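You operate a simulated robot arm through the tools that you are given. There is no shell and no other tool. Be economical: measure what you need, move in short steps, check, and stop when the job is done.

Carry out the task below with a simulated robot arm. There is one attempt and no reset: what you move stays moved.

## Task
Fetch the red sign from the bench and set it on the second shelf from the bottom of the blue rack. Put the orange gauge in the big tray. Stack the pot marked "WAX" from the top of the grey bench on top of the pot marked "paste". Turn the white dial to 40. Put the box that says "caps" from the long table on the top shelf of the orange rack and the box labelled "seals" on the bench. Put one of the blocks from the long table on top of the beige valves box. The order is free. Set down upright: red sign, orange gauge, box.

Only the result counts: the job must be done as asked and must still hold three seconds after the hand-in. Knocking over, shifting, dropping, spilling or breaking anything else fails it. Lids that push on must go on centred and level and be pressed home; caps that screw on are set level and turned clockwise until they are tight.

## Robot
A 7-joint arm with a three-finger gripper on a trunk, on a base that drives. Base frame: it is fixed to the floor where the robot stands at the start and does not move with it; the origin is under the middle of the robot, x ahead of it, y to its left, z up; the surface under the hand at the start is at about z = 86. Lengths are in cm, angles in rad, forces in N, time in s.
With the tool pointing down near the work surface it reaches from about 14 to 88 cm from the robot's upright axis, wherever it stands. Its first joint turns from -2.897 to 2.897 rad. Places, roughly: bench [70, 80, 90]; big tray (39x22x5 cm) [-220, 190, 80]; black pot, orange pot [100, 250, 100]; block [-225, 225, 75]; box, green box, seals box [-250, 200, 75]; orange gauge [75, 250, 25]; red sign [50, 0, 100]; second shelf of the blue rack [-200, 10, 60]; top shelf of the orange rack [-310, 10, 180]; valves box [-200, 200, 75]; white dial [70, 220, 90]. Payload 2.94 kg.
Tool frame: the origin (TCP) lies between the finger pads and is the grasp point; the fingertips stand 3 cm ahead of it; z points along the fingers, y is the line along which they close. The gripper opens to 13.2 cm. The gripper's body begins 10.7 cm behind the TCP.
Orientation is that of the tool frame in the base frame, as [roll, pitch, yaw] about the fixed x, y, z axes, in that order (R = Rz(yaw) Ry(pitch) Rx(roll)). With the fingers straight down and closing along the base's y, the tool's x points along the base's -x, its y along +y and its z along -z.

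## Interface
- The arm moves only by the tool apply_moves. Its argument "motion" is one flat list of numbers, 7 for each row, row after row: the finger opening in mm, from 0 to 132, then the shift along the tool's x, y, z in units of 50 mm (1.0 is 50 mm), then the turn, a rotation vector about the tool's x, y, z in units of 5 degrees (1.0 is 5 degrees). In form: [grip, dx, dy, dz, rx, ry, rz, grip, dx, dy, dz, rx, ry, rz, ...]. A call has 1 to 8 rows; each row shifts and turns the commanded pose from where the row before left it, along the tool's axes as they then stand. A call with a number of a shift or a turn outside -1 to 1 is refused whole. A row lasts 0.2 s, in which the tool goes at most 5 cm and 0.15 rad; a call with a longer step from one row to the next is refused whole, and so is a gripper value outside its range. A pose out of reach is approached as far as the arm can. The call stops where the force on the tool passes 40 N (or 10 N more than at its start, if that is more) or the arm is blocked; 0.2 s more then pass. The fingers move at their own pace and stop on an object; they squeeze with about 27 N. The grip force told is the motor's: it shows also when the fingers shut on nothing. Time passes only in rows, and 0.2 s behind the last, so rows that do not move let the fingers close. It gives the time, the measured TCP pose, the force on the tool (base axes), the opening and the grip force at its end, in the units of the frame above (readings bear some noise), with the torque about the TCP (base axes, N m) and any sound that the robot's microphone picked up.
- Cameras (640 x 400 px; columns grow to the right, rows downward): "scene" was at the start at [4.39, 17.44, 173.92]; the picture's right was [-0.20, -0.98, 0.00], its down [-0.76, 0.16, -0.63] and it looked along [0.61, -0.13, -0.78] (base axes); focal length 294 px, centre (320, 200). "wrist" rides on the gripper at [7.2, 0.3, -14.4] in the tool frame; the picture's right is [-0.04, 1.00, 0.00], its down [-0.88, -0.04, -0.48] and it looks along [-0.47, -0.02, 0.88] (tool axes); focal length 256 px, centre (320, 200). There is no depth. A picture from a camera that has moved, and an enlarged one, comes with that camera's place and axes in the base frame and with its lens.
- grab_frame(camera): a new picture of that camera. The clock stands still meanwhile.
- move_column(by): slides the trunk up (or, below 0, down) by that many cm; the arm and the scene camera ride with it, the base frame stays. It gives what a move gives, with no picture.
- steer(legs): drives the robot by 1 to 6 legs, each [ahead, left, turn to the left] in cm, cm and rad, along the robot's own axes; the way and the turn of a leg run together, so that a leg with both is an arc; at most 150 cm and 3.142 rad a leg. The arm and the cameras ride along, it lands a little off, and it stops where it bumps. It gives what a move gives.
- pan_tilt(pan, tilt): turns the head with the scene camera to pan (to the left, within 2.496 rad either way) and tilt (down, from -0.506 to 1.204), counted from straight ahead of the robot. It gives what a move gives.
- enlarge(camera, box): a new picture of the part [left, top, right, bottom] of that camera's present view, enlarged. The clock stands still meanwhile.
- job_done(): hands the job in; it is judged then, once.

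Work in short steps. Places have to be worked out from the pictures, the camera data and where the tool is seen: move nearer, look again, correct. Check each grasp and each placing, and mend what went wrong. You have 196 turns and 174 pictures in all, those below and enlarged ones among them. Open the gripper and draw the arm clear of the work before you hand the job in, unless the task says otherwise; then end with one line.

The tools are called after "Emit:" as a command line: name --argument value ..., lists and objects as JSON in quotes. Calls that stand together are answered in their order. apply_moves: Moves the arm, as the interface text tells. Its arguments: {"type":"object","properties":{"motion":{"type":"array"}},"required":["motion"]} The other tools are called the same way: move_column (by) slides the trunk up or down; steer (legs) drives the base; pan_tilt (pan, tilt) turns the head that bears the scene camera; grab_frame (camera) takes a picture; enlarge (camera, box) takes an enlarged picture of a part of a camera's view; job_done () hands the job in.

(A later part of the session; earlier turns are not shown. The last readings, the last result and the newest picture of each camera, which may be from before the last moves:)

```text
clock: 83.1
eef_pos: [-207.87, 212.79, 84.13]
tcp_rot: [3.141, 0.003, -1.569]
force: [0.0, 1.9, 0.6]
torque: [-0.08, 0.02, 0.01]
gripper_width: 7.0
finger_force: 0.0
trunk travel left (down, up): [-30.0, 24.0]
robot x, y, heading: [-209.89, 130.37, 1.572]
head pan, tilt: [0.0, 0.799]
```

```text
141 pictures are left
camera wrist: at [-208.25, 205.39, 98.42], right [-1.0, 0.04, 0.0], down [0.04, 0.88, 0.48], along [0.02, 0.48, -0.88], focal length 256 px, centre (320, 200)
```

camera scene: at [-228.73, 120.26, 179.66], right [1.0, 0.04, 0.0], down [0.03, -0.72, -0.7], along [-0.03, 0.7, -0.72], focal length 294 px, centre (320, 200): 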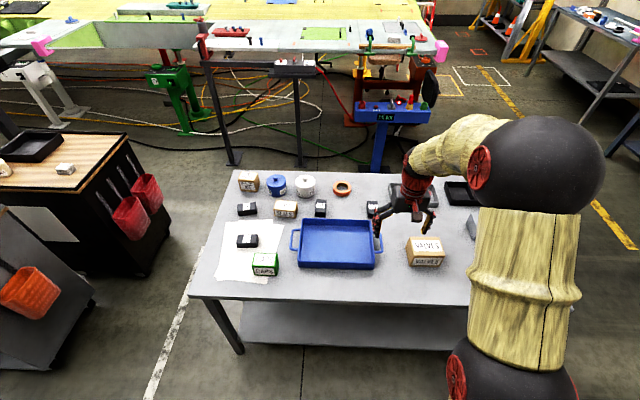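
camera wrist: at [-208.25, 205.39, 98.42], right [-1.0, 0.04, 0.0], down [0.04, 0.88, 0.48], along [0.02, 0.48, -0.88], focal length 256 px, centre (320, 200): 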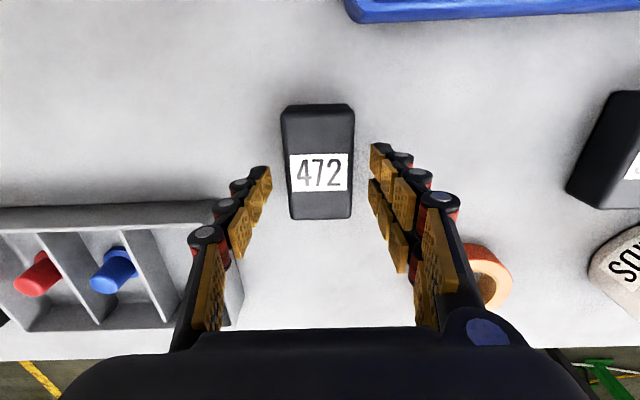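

Block is centred between the fingers, about 5 cm wide with its top near z≈81. Descend to 81 and grip.

Emit:
apply_moves --motion '[70, 0, 0, 0.3, 0, 0, 0, 70, 0, 0, 0.3, 0, 0, 0, 70, 0, 0, 0, 0, 0, 0]'

Emit:
apply_moves --motion '[20, 0, 0, 0, 0, 0, 0, 20, 0, 0, 0, 0, 0, 0, 20, 0, 0, 0, 0, 0, 0]'

Emit:
grab_frame --camera "wrist"

```text
clock: 83.9
eef_pos: [-207.94, 212.66, 81.15]
tcp_rot: [-3.141, 0.003, -1.568]
force: [-0.5, 0.2, -0.3]
torque: [0.0, 0.0, 0.03]
gripper_width: 6.99
finger_force: 0.1
trunk travel left (down, up): [-30.0, 24.0]
robot x, y, heading: [-209.67, 129.96, 1.577]
head pan, tilt: [0.0, 0.799]
```

```text
clock: 84.7
eef_pos: [-208.11, 212.66, 81.11]
tcp_rot: [3.141, 0.003, -1.57]
force: [2.2, 0.3, 1.0]
torque: [-0.06, -0.07, -0.01]
gripper_width: 4.97
finger_force: 27.0
trunk travel left (down, up): [-30.0, 24.0]
robot x, y, heading: [-210.08, 130.15, 1.574]
head pan, tilt: [0.0, 0.799]
```

```text
140 pictures are left
camera wrist: at [-208.32, 205.32, 95.48], right [-1.0, 0.04, 0.0], down [0.04, 0.88, 0.48], along [0.02, 0.48, -0.88], focal length 256 px, centre (320, 200)
```

wrist: 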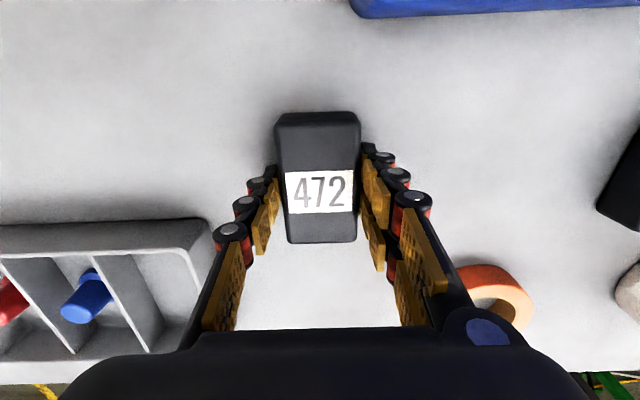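

Gripped (4.97 cm). Lift 18 cm and move toward the valves box.

Emit:
apply_moves --motion '[20, 0, 0, -0.9, 0, 0, 0, 20, 0, 0, -0.9, 0, 0, 0, 20, 0, 0, -0.9, 0, 0, 0, 20, 0, 0, -0.9, 0, 0, 0, 20, 0.65, -0.7, 0, 0, 0, 0, 20, 0.65, -0.7, 0, 0, 0, 0, 20, 0.65, -0.7, 0, 0, 0, 0]'

Emit:
grab_frame --camera "wrist"

Emit:
grab_frame --camera "scene"

```text
clock: 86.3
eef_pos: [-197.61, 202.62, 99.28]
tcp_rot: [3.141, 0.005, -1.569]
force: [-0.1, 0.7, -5.4]
torque: [0.02, 0.0, -0.03]
gripper_width: 4.94
finger_force: 27.2
trunk travel left (down, up): [-30.0, 24.0]
robot x, y, heading: [-209.65, 129.76, 1.573]
head pan, tilt: [0.0, 0.799]
```

```text
139 pictures are left
camera wrist: at [-197.91, 195.32, 113.65], right [-1.0, 0.04, 0.0], down [0.04, 0.88, 0.48], along [0.02, 0.48, -0.88], focal length 256 px, centre (320, 200)
```

wrist: 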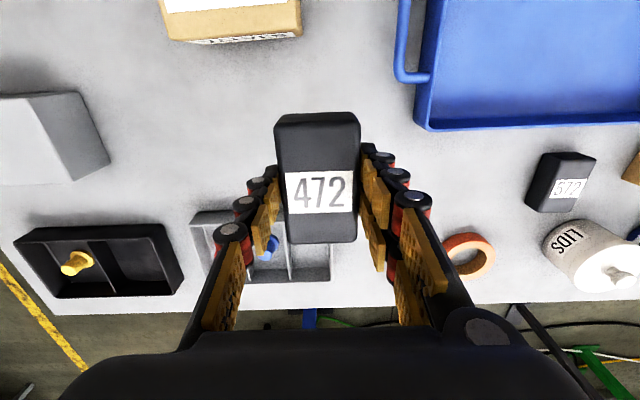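

```text
138 pictures are left
camera scene: at [-228.78, 134.92, 179.66], right [1.0, 0.0, 0.0], down [0.0, -0.72, -0.7], along [0.0, 0.7, -0.72], focal length 294 px, centre (320, 200)
```

scene: 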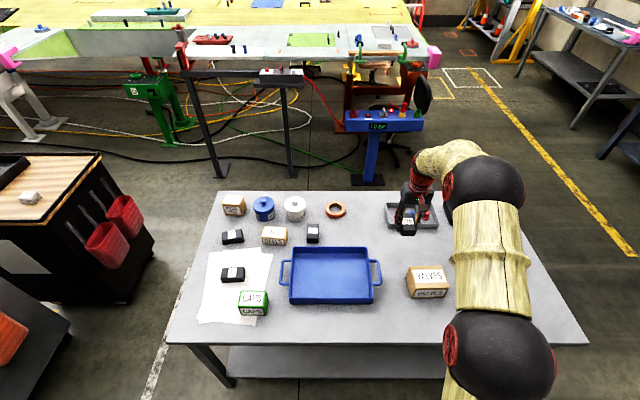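

I zoom the scene camera on the valves box to fix its position.

Emit:
enlarge --camera "scene" --box '[380, 250, 476, 310]'

Emit:
apply_moves --motion '[20, 0.9, -0.4, 0, 0, 0, 0, 20, 0.9, -0.4, 0, 0, 0, 0, 20, 0.9, -0.4, 0, 0, 0, 0]'

Emit:
grab_frame --camera "wrist"

```text
6.67 times, centred on (428, 280) of scene
camera zoom: at [-228.78, 134.92, 179.66], right [1.0, 0.0, 0.0], down [0.0, -0.72, -0.7], along [0.0, 0.7, -0.72], focal length 1959 px, centre (-400, -333)
```

zoom: 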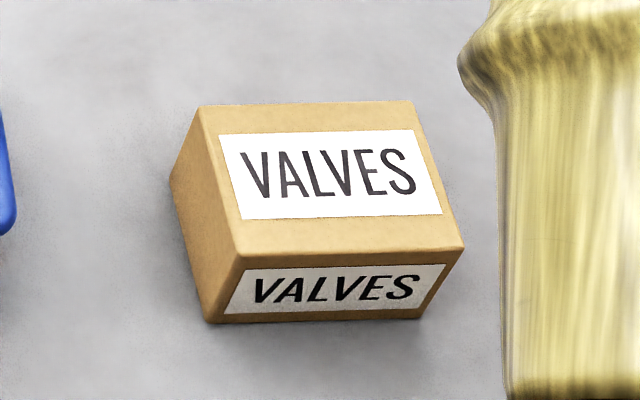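

```text
clock: 87.1
eef_pos: [-191.36, 189.37, 99.01]
tcp_rot: [-3.141, 0.003, -1.569]
force: [0.4, 0.4, -4.5]
torque: [-0.01, -0.01, 0.02]
gripper_width: 4.92
finger_force: 26.9
trunk travel left (down, up): [-30.0, 24.0]
robot x, y, heading: [-209.65, 130.38, 1.575]
head pan, tilt: [0.0, 0.799]
```

```text
136 pictures are left
camera wrist: at [-191.79, 182.05, 113.36], right [-1.0, 0.04, 0.0], down [0.04, 0.88, 0.48], along [0.02, 0.48, -0.88], focal length 256 px, centre (320, 200)
```

wrist: 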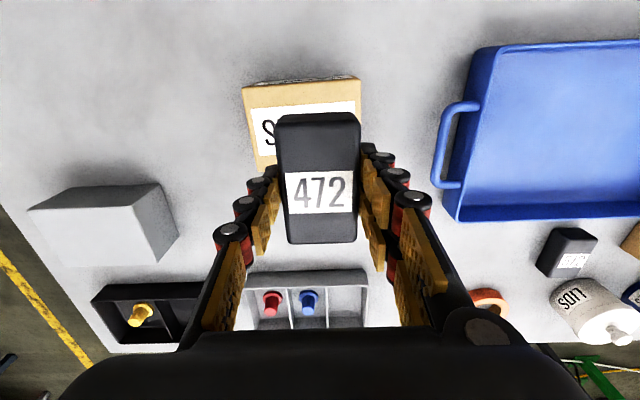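

Box top centre ≈(-189.6, 188.8), height ~7.5, so contact expected at TCP z≈88.6. Align and go down to 90.

Emit:
apply_moves --motion '[20, 0.12, -0.35, 0, 0, 0, 0, 20, 0, 0, 0.6, 0, 0, 0, 20, 0, 0, 0.6, 0, 0, 0, 20, 0, 0, 0.6, 0, 0, 0]'

Emit:
enlarge --camera "scene" --box '[380, 230, 476, 310]'

```text
clock: 88.1
eef_pos: [-189.9, 188.93, 90.26]
tcp_rot: [3.141, 0.003, -1.569]
force: [1.8, 1.2, -4.1]
torque: [-0.02, 0.0, 0.0]
gripper_width: 4.93
finger_force: 26.9
trunk travel left (down, up): [-30.0, 24.0]
robot x, y, heading: [-209.54, 129.75, 1.574]
head pan, tilt: [0.0, 0.799]
```

```text
5.00 times, centred on (428, 270) of scene
camera zoom: at [-228.77, 135.0, 179.66], right [1.0, 0.0, 0.0], down [0.0, -0.72, -0.7], along [0.0, 0.7, -0.72], focal length 1469 px, centre (-220, -150)
```

zoom: 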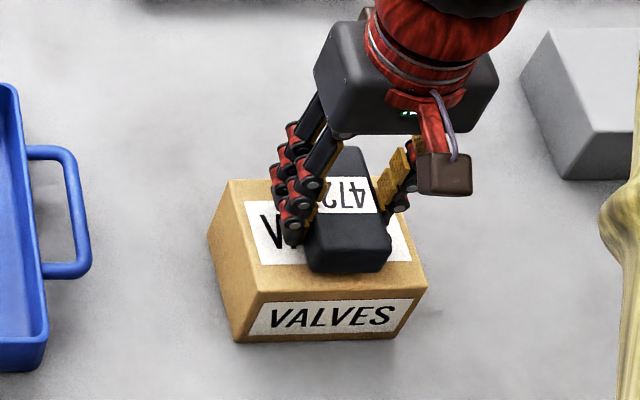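

Block is over the box. Lower in small steps until contact.

Emit:
apply_moves --motion '[20, 0, 0, 0.1, 0, 0, 0, 20, 0, 0, 0.1, 0, 0, 0]'

Emit:
apply_moves --motion '[20, 0, 0, 0.06, 0, 0, 0]'

Emit:
apply_moves --motion '[20, 0, 0, 0.06, 0, 0, 0]'

```text
clock: 88.7
eef_pos: [-189.83, 188.79, 89.14]
tcp_rot: [-3.142, 0.004, -1.569]
force: [-1.4, -0.8, -1.6]
torque: [-0.07, -0.09, -0.04]
gripper_width: 4.94
finger_force: 26.6
trunk travel left (down, up): [-30.0, 24.0]
robot x, y, heading: [-210.03, 129.75, 1.57]
head pan, tilt: [0.0, 0.799]
```

```text
clock: 89.1
eef_pos: [-189.91, 188.72, 89.13]
tcp_rot: [-3.139, 0.008, -1.57]
force: [-4.2, -7.2, 24.9]
torque: [-0.42, 0.16, -0.13]
gripper_width: 4.97
finger_force: 27.1
trunk travel left (down, up): [-30.0, 24.0]
robot x, y, heading: [-209.87, 130.13, 1.568]
head pan, tilt: [0.0, 0.799]
```

```text
clock: 89.6
eef_pos: [-189.87, 188.99, 88.98]
tcp_rot: [-3.138, 0.01, -1.569]
force: [-2.2, -3.7, 18.2]
torque: [-0.9, 0.46, 0.07]
gripper_width: 4.93
finger_force: 26.2
trunk travel left (down, up): [-30.0, 24.0]
robot x, y, heading: [-209.73, 130.05, 1.573]
head pan, tilt: [0.0, 0.799]
stopped in row 1: the force on the tool passed its limit at 43 N (the readings are from after the stop); the commanded pose is now the measured one
```

Contact at 89.1. Ease up 0.1 cm, open and retreat, then check.

Emit:
apply_moves --motion '[20, 0, 0, -0.04, 0, 0, 0, 75, 0, 0, 0, 0, 0, 0, 75, 0, 0, 0, 0, 0, 0, 75, 0, 0, -0.6, 0, 0, 0, 75, 0, 0, -0.9, 0, 0, 0, 75, 0, 0, -0.9, 0, 0, 0, 75, 0.6, 0, -0.7, 0, 0, 0]'

Emit:
enlarge --camera "scene" --box '[220, 180, 476, 340]'

```text
clock: 91.2
eef_pos: [-189.59, 185.63, 104.31]
tcp_rot: [3.141, 0.007, -1.569]
force: [-0.5, -0.9, -1.1]
torque: [0.06, 0.03, 0.05]
gripper_width: 7.52
finger_force: 0.1
trunk travel left (down, up): [-30.0, 24.0]
robot x, y, heading: [-209.98, 129.48, 1.578]
head pan, tilt: [0.0, 0.799]
```

```text
2.50 times, centred on (348, 260) of scene
camera zoom: at [-228.87, 134.79, 179.66], right [1.0, 0.0, 0.0], down [0.0, -0.72, -0.7], along [0.0, 0.7, -0.72], focal length 735 px, centre (250, 50)
```

zoom: 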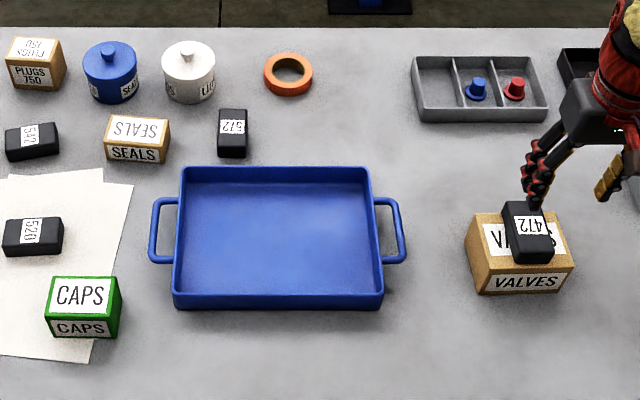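

Block sits on the valves box. Next the green CAPS box at ≈(-252, 181): I slide the base left 48 cm and move the hand above it.

Emit:
steer --legs '[[0, 48, 0]]'

Emit:
apply_moves --motion '[132, 0.2, 0.9, 0, 0, 0, 0, 132, 0.2, 0.9, 0, 0, 0, 0, 132, 0.2, 0.9, 0, 0, 0, 0]'

Emit:
grab_frame --camera "wrist"

```text
clock: 94.0
eef_pos: [-236.75, 185.83, 104.3]
tcp_rot: [-3.139, 0.008, -1.58]
force: [0.4, -0.4, 0.4]
torque: [-0.01, -0.01, 0.01]
gripper_width: 7.5
finger_force: 0.0
trunk travel left (down, up): [-30.0, 24.0]
robot x, y, heading: [-257.59, 130.26, 1.563]
head pan, tilt: [0.0, 0.799]
```

```text
clock: 94.8
eef_pos: [-250.21, 183.05, 104.46]
tcp_rot: [-3.14, 0.008, -1.58]
force: [1.0, -0.4, 1.4]
torque: [0.03, 0.03, 0.01]
gripper_width: 12.96
finger_force: 0.1
trunk travel left (down, up): [-30.0, 24.0]
robot x, y, heading: [-257.39, 129.9, 1.558]
head pan, tilt: [0.0, 0.799]
```

```text
133 pictures are left
camera wrist: at [-250.69, 175.6, 118.76], right [-1.0, 0.05, 0.0], down [0.05, 0.87, 0.48], along [0.03, 0.48, -0.88], focal length 256 px, centre (320, 200)
```

wrist: 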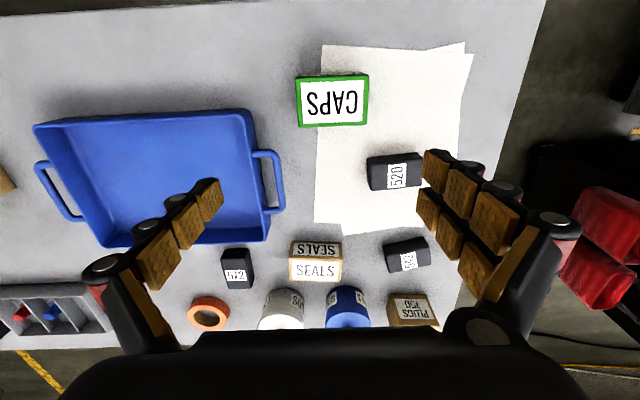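

CAPS top centre at ≈(-251.9, 180.5). Descend to 88 above it and look.

Emit:
apply_moves --motion '[125, 0.25, 0.17, 0.8, 0, 0, 0, 125, 0.25, 0.17, 0.8, 0, 0, 0, 125, 0, 0, 0.85, 0, 0, 0, 125, 0, 0, 0.85, 0, 0, 0]'

Emit:
grab_frame --camera "wrist"

```text
clock: 95.8
eef_pos: [-251.85, 180.93, 87.74]
tcp_rot: [-3.14, 0.008, -1.58]
force: [0.8, 0.6, 0.8]
torque: [-0.04, 0.01, -0.03]
gripper_width: 12.49
finger_force: 0.0
trunk travel left (down, up): [-30.0, 24.0]
robot x, y, heading: [-257.3, 129.92, 1.567]
head pan, tilt: [0.0, 0.799]
```

```text
132 pictures are left
camera wrist: at [-252.33, 173.38, 102.02], right [-1.0, 0.05, 0.0], down [0.04, 0.87, 0.48], along [0.03, 0.48, -0.88], focal length 256 px, centre (320, 200)
```

wrist: 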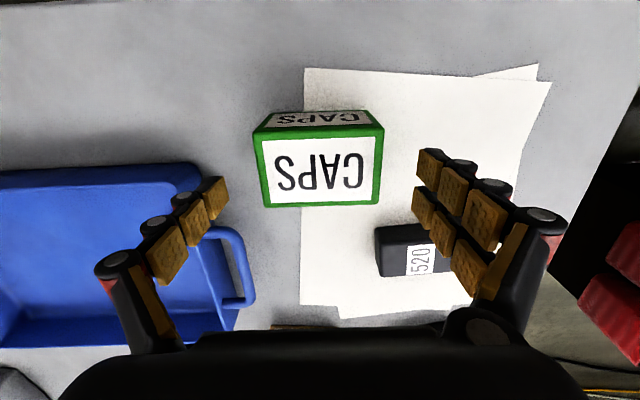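

Centred. Descend 6.7 cm and grip.

Emit:
apply_moves --motion '[125, 0, 0, 0.67, 0, 0, 0, 125, 0, 0, 0.67, 0, 0, 0, 60, 0, 0, 0, 0, 0, 0, 60, 0, 0, 0, 0, 0, 0, 60, 0, 0, 0, 0, 0, 0]'

Emit:
apply_moves --motion '[60, 0, 0, -0.9, 0, 0, 0, 60, 0, 0, -0.9, 0, 0, 0, 60, 0, 0, -0.9, 0, 0, 0, 60, 0, 0, -0.9, 0, 0, 0]'

Emit:
grab_frame --camera "wrist"

```text
clock: 97.0
eef_pos: [-252.0, 180.81, 80.78]
tcp_rot: [-3.141, 0.008, -1.578]
force: [-0.4, 0.8, 1.0]
torque: [0.02, 0.11, 0.01]
gripper_width: 9.0
finger_force: 18.9
trunk travel left (down, up): [-30.0, 24.0]
robot x, y, heading: [-257.28, 129.75, 1.561]
head pan, tilt: [0.0, 0.799]
```

```text
clock: 98.0
eef_pos: [-252.02, 180.24, 99.12]
tcp_rot: [-3.141, 0.007, -1.581]
force: [-0.4, 0.0, -1.8]
torque: [0.06, -0.02, 0.0]
gripper_width: 8.93
finger_force: 27.6
trunk travel left (down, up): [-30.0, 24.0]
robot x, y, heading: [-257.27, 130.35, 1.569]
head pan, tilt: [0.0, 0.799]
```

```text
131 pictures are left
camera wrist: at [-252.4, 172.78, 113.4], right [-1.0, 0.05, 0.0], down [0.04, 0.88, 0.48], along [0.03, 0.48, -0.88], focal length 256 px, centre (320, 200)
```

wrist: 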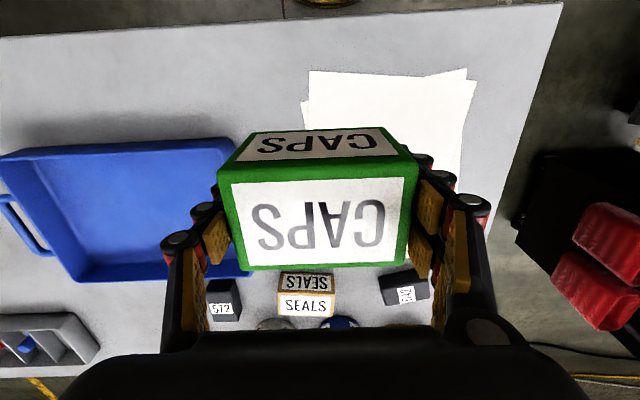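

CAPS held (8.9 cm). Drive back, turn around, and go in front of the orange rack, then look up at it.

Emit:
steer --legs '[[-25, 0, 0], [0, 0, 1.57], [50, 0, 0], [0, 0, 1.57]]'

Emit:
move_column --by 24

Emit:
pan_tilt --pan 0.0 --tilt 0.5

Emit:
grab_frame --camera "scene"

```text
clock: 110.1
eef_pos: [-312.43, 54.63, 99.12]
tcp_rot: [-3.14, 0.009, 1.576]
force: [-0.1, -0.5, -1.8]
torque: [0.01, -0.01, 0.03]
gripper_width: 8.95
finger_force: 26.9
trunk travel left (down, up): [-30.0, 24.0]
robot x, y, heading: [-307.65, 104.88, -1.568]
head pan, tilt: [0.0, 0.799]
```

```text
clock: 112.6
eef_pos: [-312.4, 54.6, 123.12]
tcp_rot: [-3.139, 0.007, 1.575]
force: [0.0, 0.8, -2.6]
torque: [0.0, 0.01, -0.02]
gripper_width: 8.95
finger_force: 27.1
trunk travel left (down, up): [-54.0, 0.0]
robot x, y, heading: [-307.42, 104.52, -1.568]
head pan, tilt: [0.0, 0.799]
```

```text
clock: 113.4
eef_pos: [-312.37, 54.48, 123.09]
tcp_rot: [-3.139, 0.007, 1.574]
force: [0.0, 0.3, -0.6]
torque: [0.0, -0.01, 0.01]
gripper_width: 8.93
finger_force: 27.3
trunk travel left (down, up): [-54.0, 0.0]
robot x, y, heading: [-307.59, 104.54, -1.565]
head pan, tilt: [0.0, 0.499]
```

```text
130 pictures are left
camera scene: at [-288.68, 98.71, 206.24], right [-1.0, -0.01, 0.0], down [0.0, 0.48, -0.88], along [0.0, -0.88, -0.48], focal length 294 px, centre (320, 200)
```

scene: 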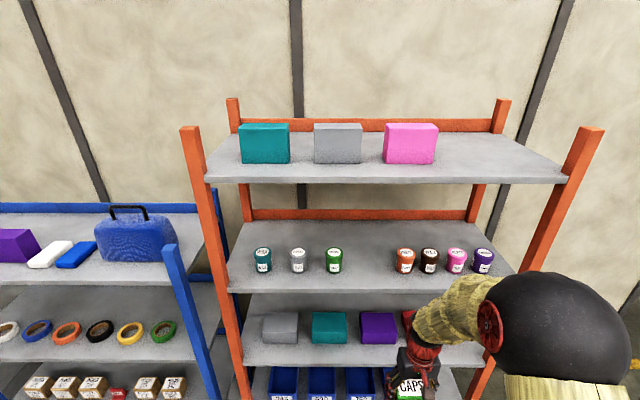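

Top shelf front edge is at y≈32, z≈175–180, with a free area on the right around x≈-335. I shift right 23 cm and raise the arm.

Emit:
steer --legs '[[0, -23, 0]]'

Emit:
apply_moves --motion '[60, 0, 0, -0.95, 0, 0, 0, 60, 0, 0, -0.95, 0, 0, 0, 60, 0, 0, -0.95, 0, 0, 0, 60, 0, 0, -0.95, 0, 0, 0, 60, 0, 0, -0.95, 0, 0, 0, 60, 0, 0, -0.95, 0, 0, 0, 60, 0, 0, -0.95, 0, 0, 0, 60, 0, 0, -0.95, 0, 0, 0]'

Emit:
apply_moves --motion '[60, 0, 0, -0.95, 0, 0, 0, 60, 0, 0, -0.95, 0, 0, 0, 60, 0, 0, -0.95, 0, 0, 0, 60, 0, 0, -0.95, 0, 0, 0, 60, 0, 0, -0.95, 0, 0, 0, 60, 0, 0, -0.95, 0, 0, 0]'

Emit:
grab_frame --camera "wrist"

Emit:
grab_frame --camera "scene"

```text
clock: 115.1
eef_pos: [-335.51, 54.53, 122.99]
tcp_rot: [3.141, 0.009, 1.575]
force: [-0.9, -0.3, -1.5]
torque: [0.0, -0.09, 0.0]
gripper_width: 8.97
finger_force: 27.2
trunk travel left (down, up): [-54.0, 0.0]
robot x, y, heading: [-330.41, 104.99, -1.568]
head pan, tilt: [0.0, 0.499]
```

```text
clock: 116.9
eef_pos: [-335.16, 55.02, 161.2]
tcp_rot: [-3.14, 0.007, 1.574]
force: [-0.2, 0.1, -3.1]
torque: [-0.03, -0.02, -0.03]
gripper_width: 8.95
finger_force: 27.3
trunk travel left (down, up): [-54.0, 0.0]
robot x, y, heading: [-330.79, 104.86, -1.567]
head pan, tilt: [0.0, 0.499]
```

```text
clock: 118.3
eef_pos: [-335.44, 55.9, 186.3]
tcp_rot: [-3.139, 0.01, 1.576]
force: [-0.4, 0.8, -2.1]
torque: [-0.04, 0.01, 0.0]
gripper_width: 8.93
finger_force: 26.6
out of reach, approached as far as the arm can: row 6
trunk travel left (down, up): [-54.0, 0.0]
robot x, y, heading: [-330.34, 104.79, -1.568]
head pan, tilt: [0.0, 0.499]
```

```text
129 pictures are left
camera wrist: at [-335.01, 63.22, 200.62], right [1.0, -0.04, 0.0], down [-0.03, -0.87, 0.48], along [-0.02, -0.48, -0.88], focal length 256 px, centre (320, 200)
```

wrist: 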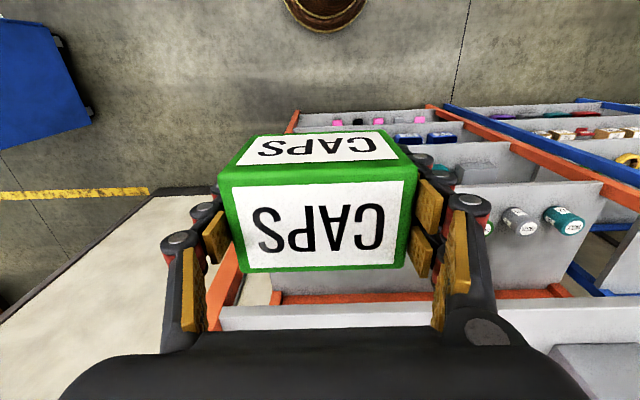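

```text
128 pictures are left
camera scene: at [-311.55, 98.76, 206.25], right [-1.0, 0.0, 0.0], down [0.0, 0.48, -0.88], along [0.0, -0.88, -0.48], focal length 294 px, centre (320, 200)
```

scene: 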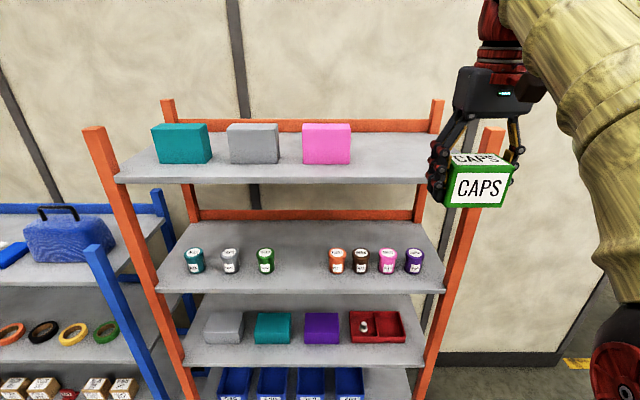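

The arm is at its height limit here (z≈186) with the box bottom safely above the shelf (z≈175). I drive ahead 28 cm to bring the box over the shelf.

Emit:
apply_moves --motion '[60, 0, 0, 0.2, 0, 0, 0]'

Emit:
steer --legs '[[20, 0, 0]]'

Emit:
enlarge --camera "scene" --box '[320, 60, 640, 260]'

```text
clock: 118.7
eef_pos: [-335.43, 55.73, 185.34]
tcp_rot: [-3.138, 0.009, 1.573]
force: [-0.4, -0.2, -2.0]
torque: [-0.02, -0.01, 0.01]
gripper_width: 8.97
finger_force: 27.0
trunk travel left (down, up): [-54.0, 0.0]
robot x, y, heading: [-330.58, 104.68, -1.569]
head pan, tilt: [0.0, 0.499]
```

```text
clock: 120.3
eef_pos: [-335.13, 35.5, 185.17]
tcp_rot: [-3.139, 0.007, 1.576]
force: [-0.1, -0.3, -3.1]
torque: [0.06, 0.0, -0.02]
gripper_width: 8.95
finger_force: 27.6
trunk travel left (down, up): [-54.0, 0.0]
robot x, y, heading: [-330.56, 85.07, -1.568]
head pan, tilt: [0.0, 0.499]
```

```text
2.00 times, centred on (480, 160) of scene
camera zoom: at [-311.46, 78.43, 206.24], right [-1.0, -0.01, 0.0], down [0.0, 0.48, -0.88], along [0.01, -0.88, -0.48], focal length 588 px, centre (0, 280)
```

zoom: 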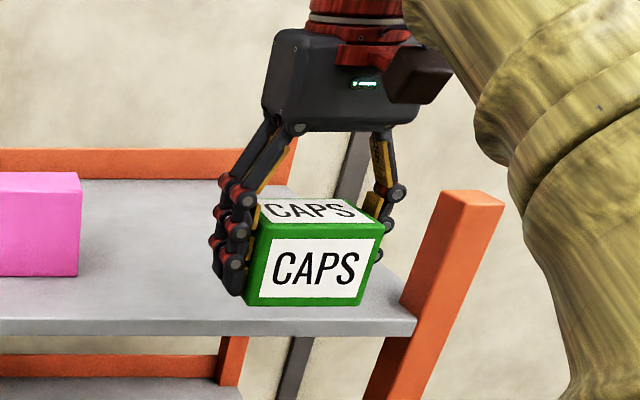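

Box bottom is ~6 cm above the shelf, clear of the post. Drive 10 cm more, then lower.

Emit:
steer --legs '[[10, 0, 0]]'

Emit:
apply_moves --motion '[60, 0, 0, 0.3, 0, 0, 0, 60, 0, 0, 0.3, 0, 0, 0, 60, 0, 0, 0.3, 0, 0, 0]'

Emit:
enlarge --camera "scene" --box '[320, 60, 640, 260]'

```text
clock: 121.5
eef_pos: [-335.06, 25.43, 185.17]
tcp_rot: [-3.14, 0.006, 1.576]
force: [0.2, -0.4, -2.6]
torque: [0.06, 0.0, -0.02]
gripper_width: 8.95
finger_force: 27.2
trunk travel left (down, up): [-54.0, 0.0]
robot x, y, heading: [-330.07, 74.57, -1.563]
head pan, tilt: [0.0, 0.499]
```

```text
clock: 122.3
eef_pos: [-335.04, 25.56, 180.67]
tcp_rot: [-3.139, 0.009, 1.576]
force: [0.0, 0.1, -1.2]
torque: [-0.02, 0.03, 0.0]
gripper_width: 8.96
finger_force: 26.5
trunk travel left (down, up): [-54.0, 0.0]
robot x, y, heading: [-330.47, 74.36, -1.568]
head pan, tilt: [0.0, 0.499]
```

```text
2.00 times, centred on (480, 160) of scene
camera zoom: at [-311.41, 68.6, 206.25], right [-1.0, -0.01, 0.0], down [0.0, 0.48, -0.88], along [0.01, -0.88, -0.48], focal length 588 px, centre (0, 280)
```

zoom: 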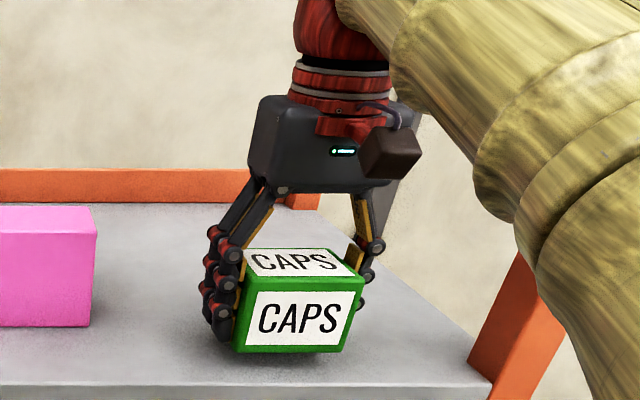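

About 1.5 cm left. Lower stepwise.

Emit:
apply_moves --motion '[60, 0, 0, 0.1, 0, 0, 0, 60, 0, 0, 0.1, 0, 0, 0]'

Emit:
apply_moves --motion '[60, 0, 0, 0.05, 0, 0, 0]'

Emit:
apply_moves --motion '[60, 0, 0, 0.05, 0, 0, 0]'

```text
clock: 122.9
eef_pos: [-335.17, 25.48, 179.72]
tcp_rot: [-3.141, 0.007, 1.577]
force: [-0.7, 1.0, -1.9]
torque: [-0.05, -0.01, 0.02]
gripper_width: 8.95
finger_force: 26.7
trunk travel left (down, up): [-54.0, 0.0]
robot x, y, heading: [-330.29, 74.52, -1.568]
head pan, tilt: [0.0, 0.499]
```

```text
clock: 123.3
eef_pos: [-335.05, 25.51, 179.53]
tcp_rot: [-3.139, 0.006, 1.577]
force: [-0.1, 0.4, -2.0]
torque: [-0.01, 0.0, 0.04]
gripper_width: 8.96
finger_force: 27.3
trunk travel left (down, up): [-54.0, 0.0]
robot x, y, heading: [-330.47, 74.93, -1.565]
head pan, tilt: [0.0, 0.499]
```

```text
clock: 123.7
eef_pos: [-335.19, 25.43, 179.19]
tcp_rot: [-3.141, 0.007, 1.576]
force: [0.3, -0.1, -1.8]
torque: [-0.03, 0.03, 0.03]
gripper_width: 8.96
finger_force: 27.1
trunk travel left (down, up): [-54.0, 0.0]
robot x, y, heading: [-330.19, 74.36, -1.56]
head pan, tilt: [0.0, 0.499]
```

Emit:
apply_moves --motion '[60, 0, 0, 0.05, 0, 0, 0]'

Emit:
apply_moves --motion '[60, 0, 0, 0.05, 0, 0, 0]'

Emit:
apply_moves --motion '[60, 0, 0, 0.05, 0, 0, 0]'

Emit:
enlarge --camera "scene" --box '[400, 150, 560, 260]'

```text
clock: 124.1
eef_pos: [-335.11, 25.39, 179.06]
tcp_rot: [-3.14, 0.006, 1.577]
force: [0.2, -0.2, -1.6]
torque: [-0.02, -0.02, -0.01]
gripper_width: 8.95
finger_force: 27.0
trunk travel left (down, up): [-54.0, 0.0]
robot x, y, heading: [-330.37, 74.47, -1.568]
head pan, tilt: [0.0, 0.499]
```

```text
clock: 124.5
eef_pos: [-335.16, 25.56, 178.84]
tcp_rot: [-3.139, 0.01, 1.575]
force: [-1.9, -4.7, 15.0]
torque: [0.35, -0.09, 0.03]
gripper_width: 8.95
finger_force: 27.1
trunk travel left (down, up): [-54.0, 0.0]
robot x, y, heading: [-330.7, 74.41, -1.566]
head pan, tilt: [0.0, 0.499]
```

```text
clock: 124.9
eef_pos: [-335.09, 25.64, 178.76]
tcp_rot: [-3.139, 0.01, 1.575]
force: [-2.4, -3.7, 22.8]
torque: [-0.16, 0.11, -0.01]
gripper_width: 8.99
finger_force: 27.2
trunk travel left (down, up): [-54.0, 0.0]
robot x, y, heading: [-330.43, 74.56, -1.57]
head pan, tilt: [0.0, 0.499]
```

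```text
3.64 times, centred on (480, 205) of scene
camera zoom: at [-311.45, 68.58, 206.28], right [-1.0, -0.01, 0.0], down [0.0, 0.48, -0.88], along [0.01, -0.88, -0.48], focal length 1069 px, centre (-262, 182)
```

zoom: 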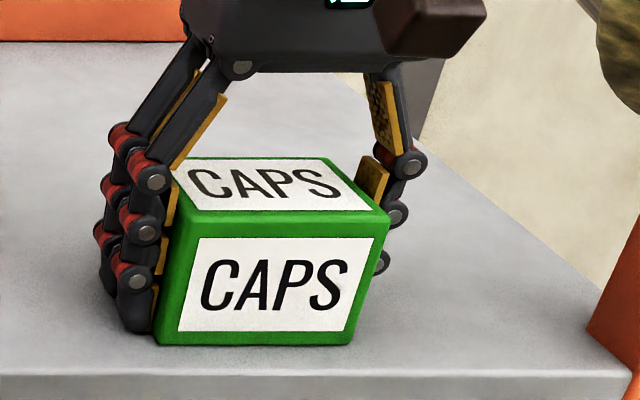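

Box is resting on the shelf. Ease up, open wide, lift as possible, then back straight out.

Emit:
apply_moves --motion '[60, 0, 0, -0.06, 0, 0, 0, 125, 0, 0, 0, 0, 0, 0, 125, 0, 0, 0, 0, 0, 0, 125, 0, 0, -0.4, 0, 0, 0, 125, 0, 0, -0.5, 0, 0, 0, 125, 0, 0, -0.4, 0, 0, 0]'

Emit:
steer --legs '[[-32, 0, 0]]'

Emit:
grab_frame --camera "scene"

```text
clock: 126.3
eef_pos: [-335.08, 25.65, 185.22]
tcp_rot: [-3.141, 0.005, 1.578]
force: [0.4, -0.4, 0.4]
torque: [-0.03, 0.02, 0.0]
gripper_width: 12.51
finger_force: 0.1
trunk travel left (down, up): [-54.0, 0.0]
robot x, y, heading: [-330.0, 74.6, -1.565]
head pan, tilt: [0.0, 0.499]
```

```text
clock: 128.5
eef_pos: [-335.17, 58.66, 185.28]
tcp_rot: [-3.14, 0.006, 1.575]
force: [-0.4, 0.4, 0.2]
torque: [-0.06, 0.02, 0.03]
gripper_width: 12.49
finger_force: 0.0
trunk travel left (down, up): [-54.0, 0.0]
robot x, y, heading: [-330.69, 107.3, -1.567]
head pan, tilt: [0.0, 0.499]
```

```text
124 pictures are left
camera scene: at [-311.6, 101.61, 206.26], right [-1.0, -0.01, 0.0], down [0.0, 0.48, -0.88], along [0.01, -0.88, -0.48], focal length 294 px, centre (320, 200)
```

scene: 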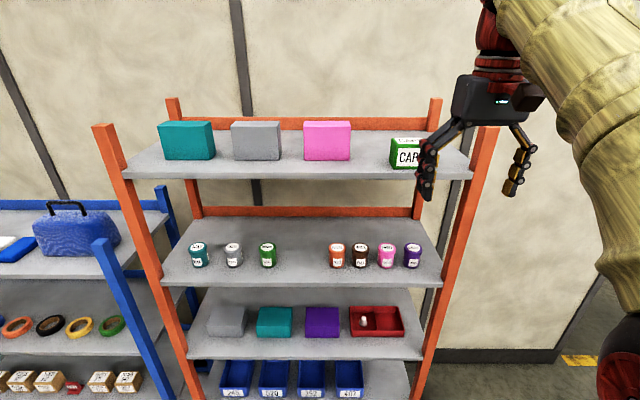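

CAPS is on the top shelf. Now lower the arm, and drive back to the long table for the SEALS box (≈(-248, 210)).

Emit:
move_column --by -24

Emit:
apply_moves --motion '[125, 0, 0, 0.98, 0, 0, 0, 125, 0, 0, 0.98, 0, 0, 0, 125, 0, 0, 0.98, 0, 0, 0, 125, 0, 0, 0.98, 0, 0, 0, 125, 0, 0, 0.98, 0, 0, 0, 125, 0, 0, 0.98, 0, 0, 0, 125, 0, 0, 0.98, 0, 0, 0, 125, 0, 0, 0.98, 0, 0, 0]'

Emit:
apply_moves --motion '[125, 0, 0, 0.98, 0, 0, 0, 125, 0, 0, 0.98, 0, 0, 0]'

Emit:
steer --legs '[[0, 0, 1.567], [79, 0, 0], [0, 0, 1.571], [24, 0, 0]]'

Emit:
pan_tilt --pan 0.0 --tilt 0.8

Emit:
apply_moves --motion '[132, -0.9, 0.2, 0, 0, 0, 0, 132, -0.9, 0.2, 0, 0, 0, 0, 132, -0.9, 0, 0, 0, 0, 0]'

Emit:
grab_frame --camera "wrist"

```text
clock: 131.0
eef_pos: [-335.19, 58.56, 161.2]
tcp_rot: [-3.141, 0.007, 1.576]
force: [0.9, -0.2, 0.6]
torque: [-0.01, -0.05, 0.0]
gripper_width: 12.52
finger_force: 0.1
trunk travel left (down, up): [-30.0, 24.0]
robot x, y, heading: [-330.66, 107.55, -1.561]
head pan, tilt: [0.0, 0.499]
```

```text
clock: 132.8
eef_pos: [-335.28, 58.17, 122.03]
tcp_rot: [-3.14, 0.008, 1.577]
force: [0.4, -0.2, 0.3]
torque: [0.02, -0.01, 0.01]
gripper_width: 12.45
finger_force: 0.1
trunk travel left (down, up): [-30.0, 24.0]
robot x, y, heading: [-330.26, 107.93, -1.567]
head pan, tilt: [0.0, 0.499]
```

```text
clock: 133.4
eef_pos: [-335.25, 58.16, 112.24]
tcp_rot: [-3.139, 0.007, 1.578]
force: [0.9, 0.1, -0.5]
torque: [0.04, 0.01, -0.01]
gripper_width: 12.49
finger_force: 0.1
trunk travel left (down, up): [-30.0, 24.0]
robot x, y, heading: [-330.64, 107.85, -1.567]
head pan, tilt: [0.0, 0.499]
```

```text
clock: 146.6
eef_pos: [-246.14, 181.46, 112.28]
tcp_rot: [-3.141, 0.006, -1.57]
force: [-0.1, 0.7, -0.1]
torque: [-0.05, 0.0, 0.04]
gripper_width: 12.47
finger_force: 0.0
trunk travel left (down, up): [-30.0, 24.0]
robot x, y, heading: [-250.98, 131.79, 1.569]
head pan, tilt: [0.0, 0.499]
```

```text
clock: 147.4
eef_pos: [-246.25, 181.31, 112.39]
tcp_rot: [-3.141, 0.007, -1.571]
force: [-0.7, -0.1, -0.5]
torque: [-0.01, -0.03, -0.04]
gripper_width: 12.49
finger_force: 0.0
trunk travel left (down, up): [-30.0, 24.0]
robot x, y, heading: [-251.02, 131.55, 1.57]
head pan, tilt: [0.0, 0.799]
```

```text
clock: 148.2
eef_pos: [-247.95, 194.86, 112.16]
tcp_rot: [-3.138, 0.007, -1.571]
force: [0.0, -0.1, 0.0]
torque: [-0.04, 0.01, 0.02]
gripper_width: 13.16
finger_force: 0.2
trunk travel left (down, up): [-30.0, 24.0]
robot x, y, heading: [-250.96, 132.01, 1.575]
head pan, tilt: [0.0, 0.799]
```

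```text
123 pictures are left
camera wrist: at [-248.24, 187.42, 126.46], right [-1.0, 0.04, 0.0], down [0.04, 0.88, 0.48], along [0.02, 0.48, -0.88], focal length 256 px, centre (320, 200)
```

wrist: 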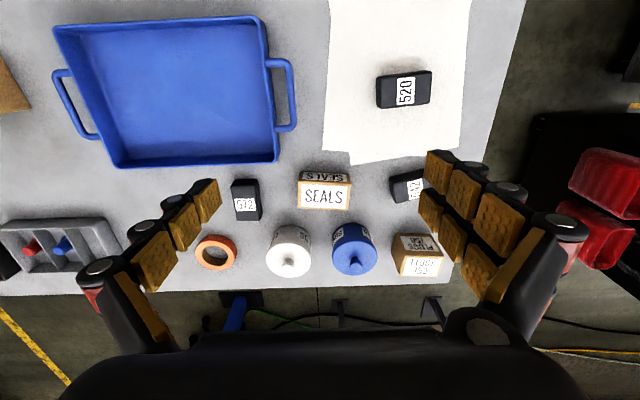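

SEALS top centre ≈(-248.0, 210.7). Descend to z≈88 above it.

Emit:
apply_moves --motion '[132, -0.53, 0, 0.8, 0, 0, 0, 132, -0.53, 0, 0.8, 0, 0, 0, 132, -0.53, 0, 0.8, 0, 0, 0, 132, -0.53, 0, 0.8, 0, 0, 0, 132, -0.53, 0, 0.8, 0, 0, 0, 132, -0.53, 0, 0.8, 0, 0, 0]'

Emit:
grab_frame --camera "wrist"

```text
clock: 149.6
eef_pos: [-248.28, 211.11, 88.4]
tcp_rot: [-3.14, 0.007, -1.572]
force: [-0.9, 0.6, 1.0]
torque: [-0.1, -0.01, -0.06]
gripper_width: 13.16
finger_force: 0.0
trunk travel left (down, up): [-30.0, 24.0]
robot x, y, heading: [-251.23, 131.97, 1.571]
head pan, tilt: [0.0, 0.799]
```

```text
122 pictures are left
camera wrist: at [-248.69, 203.68, 102.76], right [-1.0, 0.04, 0.0], down [0.04, 0.88, 0.48], along [0.02, 0.48, -0.88], focal length 256 px, centre (320, 200)
```

wrist: 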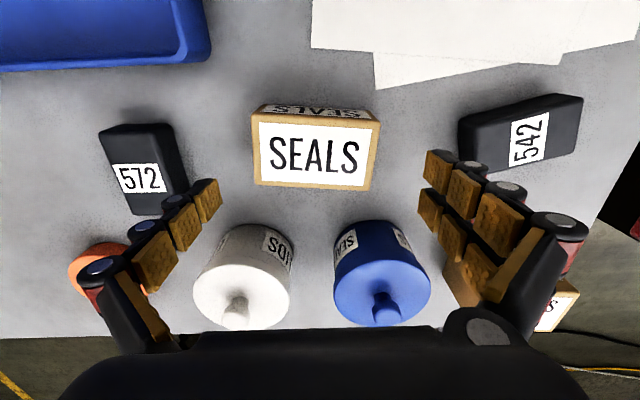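

Rotate 4° to match the box, shift slightly, descend to 81 and grip.

Emit:
apply_moves --motion '[122, 0.14, 0, 0.3, 0, 0, 0.8, 122, 0, 0, 0.6, 0, 0, 0, 122, 0, 0, 0.55, 0, 0, 0, 60, 0, 0, 0, 0, 0, 0, 60, 0, 0, 0, 0, 0, 0, 60, 0, 0, 0, 0, 0, 0]'

Emit:
grab_frame --camera "wrist"

```text
clock: 151.0
eef_pos: [-248.27, 210.3, 81.16]
tcp_rot: [-3.14, 0.009, -1.64]
force: [0.5, 0.1, 3.6]
torque: [-0.08, -0.06, -0.12]
gripper_width: 10.01
finger_force: 26.9
trunk travel left (down, up): [-30.0, 24.0]
robot x, y, heading: [-251.17, 131.68, 1.572]
head pan, tilt: [0.0, 0.799]
```

```text
121 pictures are left
camera wrist: at [-249.12, 202.96, 95.47], right [-0.99, 0.11, 0.0], down [0.1, 0.87, 0.48], along [0.06, 0.48, -0.88], focal length 256 px, centre (320, 200)
```

wrist: 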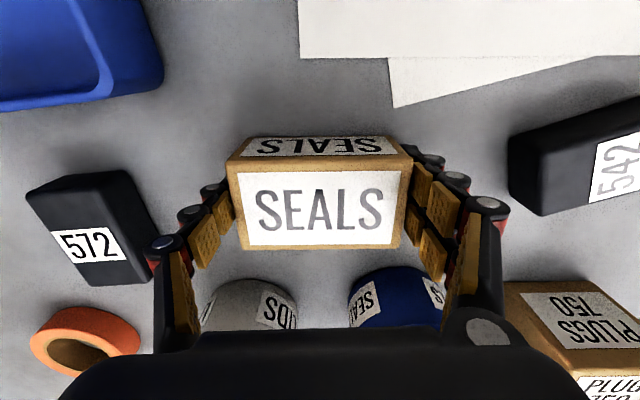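

Seals box gripped. Lift, retract toward the robot, then drive to the bench around y≈97 where there is free space.

Emit:
apply_moves --motion '[60, 0, 0, -0.95, 0, 0, 0, 60, 0, 0, -0.95, 0, 0, 0, 60, 0, 0, -0.95, 0, 0, 0, 60, 0, 0, -0.95, 0, 0, 0, 60, 0.95, 0, 0, 0, 0, 0, 60, 0.95, 0, 0, 0, 0, 0, 60, 0.95, 0, 0, 0, 0, 0, 60, 0.95, 0, 0, 0, 0, 0]'

Emit:
steer --legs '[[-27, 0, 0], [0, 0, -1.572], [150, 0, 0], [88, 0, 0]]'

Emit:
pan_tilt --pan 0.1 --tilt 0.8

Emit:
grab_frame --camera "scene"

Emit:
grab_frame --camera "wrist"

```text
clock: 152.8
eef_pos: [-249.11, 190.9, 100.08]
tcp_rot: [-3.14, 0.007, -1.642]
force: [0.6, -0.3, -2.0]
torque: [0.03, -0.01, 0.01]
gripper_width: 9.96
finger_force: 26.7
trunk travel left (down, up): [-30.0, 24.0]
robot x, y, heading: [-251.31, 131.96, 1.573]
head pan, tilt: [0.0, 0.799]
```

```text
clock: 169.6
eef_pos: [42.28, 116.65, 100.0]
tcp_rot: [-3.138, 0.008, 3.116]
force: [0.3, 0.4, -1.9]
torque: [0.02, 0.0, -0.02]
gripper_width: 9.94
finger_force: 27.0
trunk travel left (down, up): [-30.0, 24.0]
robot x, y, heading: [-17.18, 116.31, 0.04]
head pan, tilt: [0.0, 0.799]
```

```text
clock: 170.3
eef_pos: [42.28, 116.62, 99.87]
tcp_rot: [-3.138, 0.006, 3.114]
force: [0.0, 0.9, -2.1]
torque: [-0.01, 0.01, 0.0]
gripper_width: 9.94
finger_force: 27.4
trunk travel left (down, up): [-30.0, 24.0]
robot x, y, heading: [-17.13, 115.6, 0.041]
head pan, tilt: [0.099, 0.799]
```

```text
120 pictures are left
camera scene: at [-12.8, 136.06, 179.65], right [0.14, -0.99, 0.0], down [-0.71, -0.1, -0.7], along [0.69, 0.1, -0.72], focal length 294 px, centre (320, 200)
```

scene: 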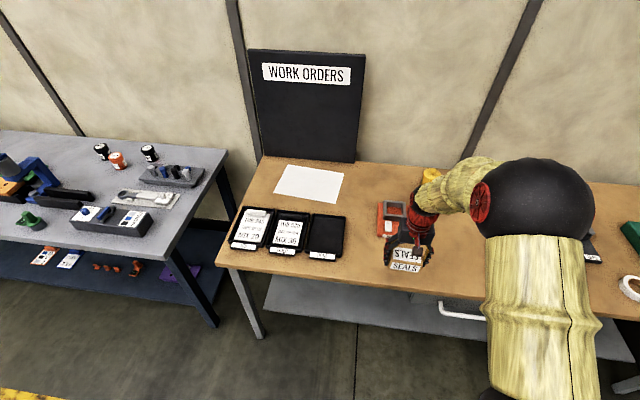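

```text
119 pictures are left
camera wrist: at [34.95, 117.1, 114.26], right [0.07, 1.0, 0.0], down [0.87, -0.06, 0.48], along [0.48, -0.03, -0.88], focal length 256 px, centre (320, 200)
```

wrist: 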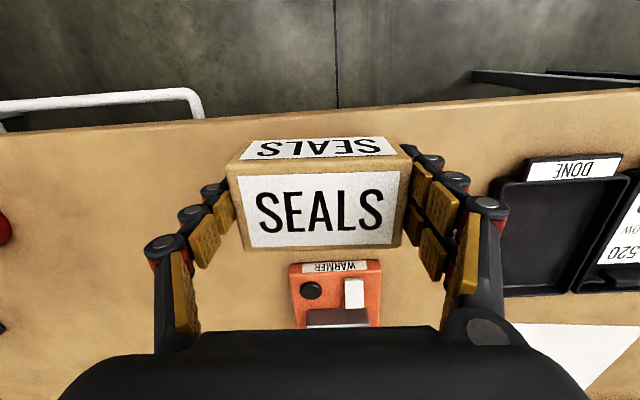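

At y≈116 the warmer is ahead; the free spot is at y≈97. Shift right 20 cm and ahead a bit.

Emit:
steer --legs '[[8, -20, -0.04]]'

Emit:
grab_frame --camera "wrist"

Emit:
grab_frame --camera "scene"

```text
clock: 171.9
eef_pos: [50.4, 94.06, 100.08]
tcp_rot: [-3.14, 0.006, 3.069]
force: [-0.2, -1.6, -2.5]
torque: [0.04, 0.05, -0.02]
gripper_width: 9.94
finger_force: 26.6
trunk travel left (down, up): [-30.0, 24.0]
robot x, y, heading: [-8.8, 96.13, -0.001]
head pan, tilt: [0.099, 0.799]
```

```text
118 pictures are left
camera wrist: at [43.17, 94.83, 114.25], right [0.11, 0.99, 0.0], down [0.87, -0.1, 0.48], along [0.48, -0.06, -0.88], focal length 256 px, centre (320, 200)
```

wrist: 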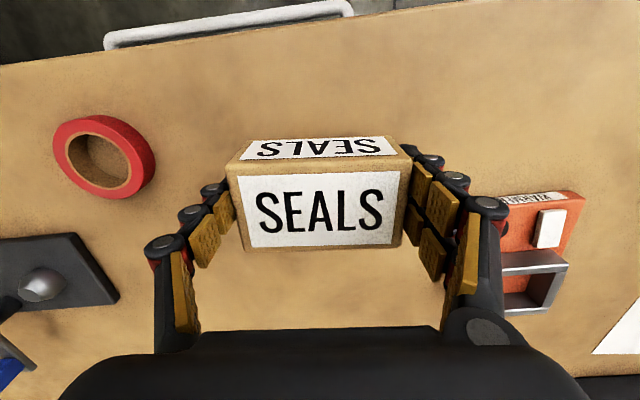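

```text
117 pictures are left
camera scene: at [-3.66, 115.92, 179.66], right [0.1, -1.0, 0.0], down [-0.71, -0.07, -0.7], along [0.69, 0.07, -0.72], focal length 294 px, centre (320, 200)
```

scene: 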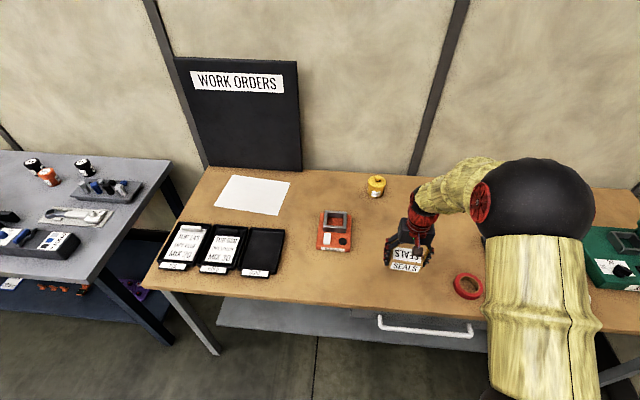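

Clear spot beneath. Move 2 cm forward and descend to ~92, then feel for contact.

Emit:
apply_moves --motion '[60, -0.2, 0, 0.55, 0, 0, 0, 60, -0.2, 0, 0.55, 0, 0, 0, 60, 0, 0, 0.4, 0, 0, 0]'

Emit:
enlarge --camera "scene" --box '[370, 220, 466, 280]'

Emit:
apply_moves --motion '[60, 0, 0, 0.1, 0, 0, 0, 60, 0, 0, 0.1, 0, 0, 0]'

Emit:
apply_moves --motion '[60, 0, 0, 0.06, 0, 0, 0]'

Emit:
apply_moves --motion '[60, 0, 0, 0.06, 0, 0, 0]'

```text
clock: 172.7
eef_pos: [52.48, 93.92, 92.36]
tcp_rot: [-3.139, 0.006, 3.071]
force: [0.6, 0.8, -1.3]
torque: [-0.04, -0.01, -0.01]
gripper_width: 9.94
finger_force: 27.2
trunk travel left (down, up): [-30.0, 24.0]
robot x, y, heading: [-8.76, 96.3, -0.002]
head pan, tilt: [0.099, 0.799]
```

```text
6.67 times, centred on (418, 250) of scene
camera zoom: at [-3.69, 116.02, 179.65], right [0.1, -1.0, 0.0], down [-0.71, -0.07, -0.7], along [0.69, 0.07, -0.72], focal length 1959 px, centre (-333, -133)
```

zoom: 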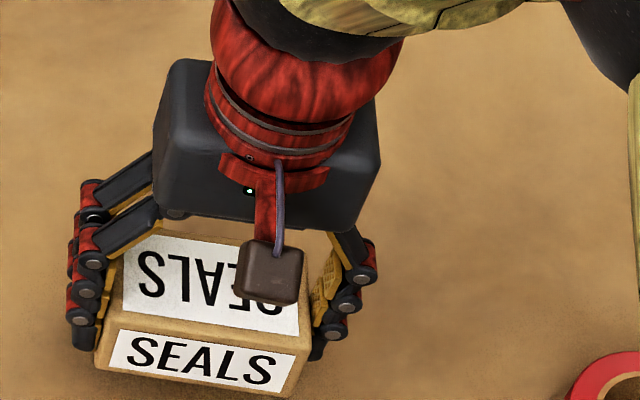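

```text
clock: 173.3
eef_pos: [52.46, 93.96, 91.4]
tcp_rot: [-3.138, 0.006, 3.07]
force: [-0.1, 0.1, -2.6]
torque: [0.02, 0.04, -0.01]
gripper_width: 9.96
finger_force: 26.9
trunk travel left (down, up): [-30.0, 24.0]
robot x, y, heading: [-8.46, 96.21, 0.002]
head pan, tilt: [0.099, 0.799]
```

```text
clock: 173.7
eef_pos: [52.47, 93.94, 91.15]
tcp_rot: [-3.139, 0.008, 3.069]
force: [-0.6, -0.4, -1.7]
torque: [0.0, 0.01, -0.01]
gripper_width: 9.98
finger_force: 26.3
trunk travel left (down, up): [-30.0, 24.0]
robot x, y, heading: [-8.57, 96.19, -0.002]
head pan, tilt: [0.099, 0.799]
```

```text
clock: 174.1
eef_pos: [52.4, 94.0, 90.72]
tcp_rot: [-3.14, 0.007, 3.069]
force: [-0.3, 0.3, -1.5]
torque: [0.03, -0.04, 0.03]
gripper_width: 9.95
finger_force: 26.9
trunk travel left (down, up): [-30.0, 24.0]
robot x, y, heading: [-8.82, 96.44, -0.002]
head pan, tilt: [0.099, 0.799]
```

Emit:
apply_moves --motion '[60, 0, 0, 0.08, 0, 0, 0]'

Emit:
apply_moves --motion '[60, 0, 0, 0.06, 0, 0, 0]'

Emit:
apply_moves --motion '[60, 0, 0, 0.05, 0, 0, 0]'

Emit:
apply_moves --motion '[60, 0, 0, 0.05, 0, 0, 0]'

```text
clock: 174.5
eef_pos: [52.51, 94.0, 90.42]
tcp_rot: [3.141, 0.006, 3.07]
force: [-0.9, 0.1, -2.1]
torque: [0.02, 0.03, 0.02]
gripper_width: 9.95
finger_force: 27.2
trunk travel left (down, up): [-30.0, 24.0]
robot x, y, heading: [-8.69, 96.14, 0.001]
head pan, tilt: [0.099, 0.799]
```

```text
clock: 174.9
eef_pos: [52.57, 93.91, 90.18]
tcp_rot: [-3.14, 0.008, 3.07]
force: [-0.2, -0.9, -1.3]
torque: [0.01, 0.02, -0.01]
gripper_width: 9.96
finger_force: 26.5
trunk travel left (down, up): [-30.0, 24.0]
robot x, y, heading: [-9.32, 96.24, 0.003]
head pan, tilt: [0.099, 0.799]
```

```text
clock: 175.3
eef_pos: [52.44, 93.99, 89.99]
tcp_rot: [-3.14, 0.007, 3.071]
force: [-0.1, -0.3, -1.7]
torque: [0.02, 0.05, 0.0]
gripper_width: 9.94
finger_force: 27.2
trunk travel left (down, up): [-30.0, 24.0]
robot x, y, heading: [-9.17, 96.27, 0.003]
head pan, tilt: [0.099, 0.799]
```

```text
clock: 175.7
eef_pos: [52.47, 93.93, 89.77]
tcp_rot: [-3.139, 0.007, 3.071]
force: [-0.9, -0.4, -1.8]
torque: [0.03, 0.0, 0.01]
gripper_width: 9.97
finger_force: 27.2
trunk travel left (down, up): [-30.0, 24.0]
robot x, y, heading: [-8.72, 96.65, -0.001]
head pan, tilt: [0.099, 0.799]
```

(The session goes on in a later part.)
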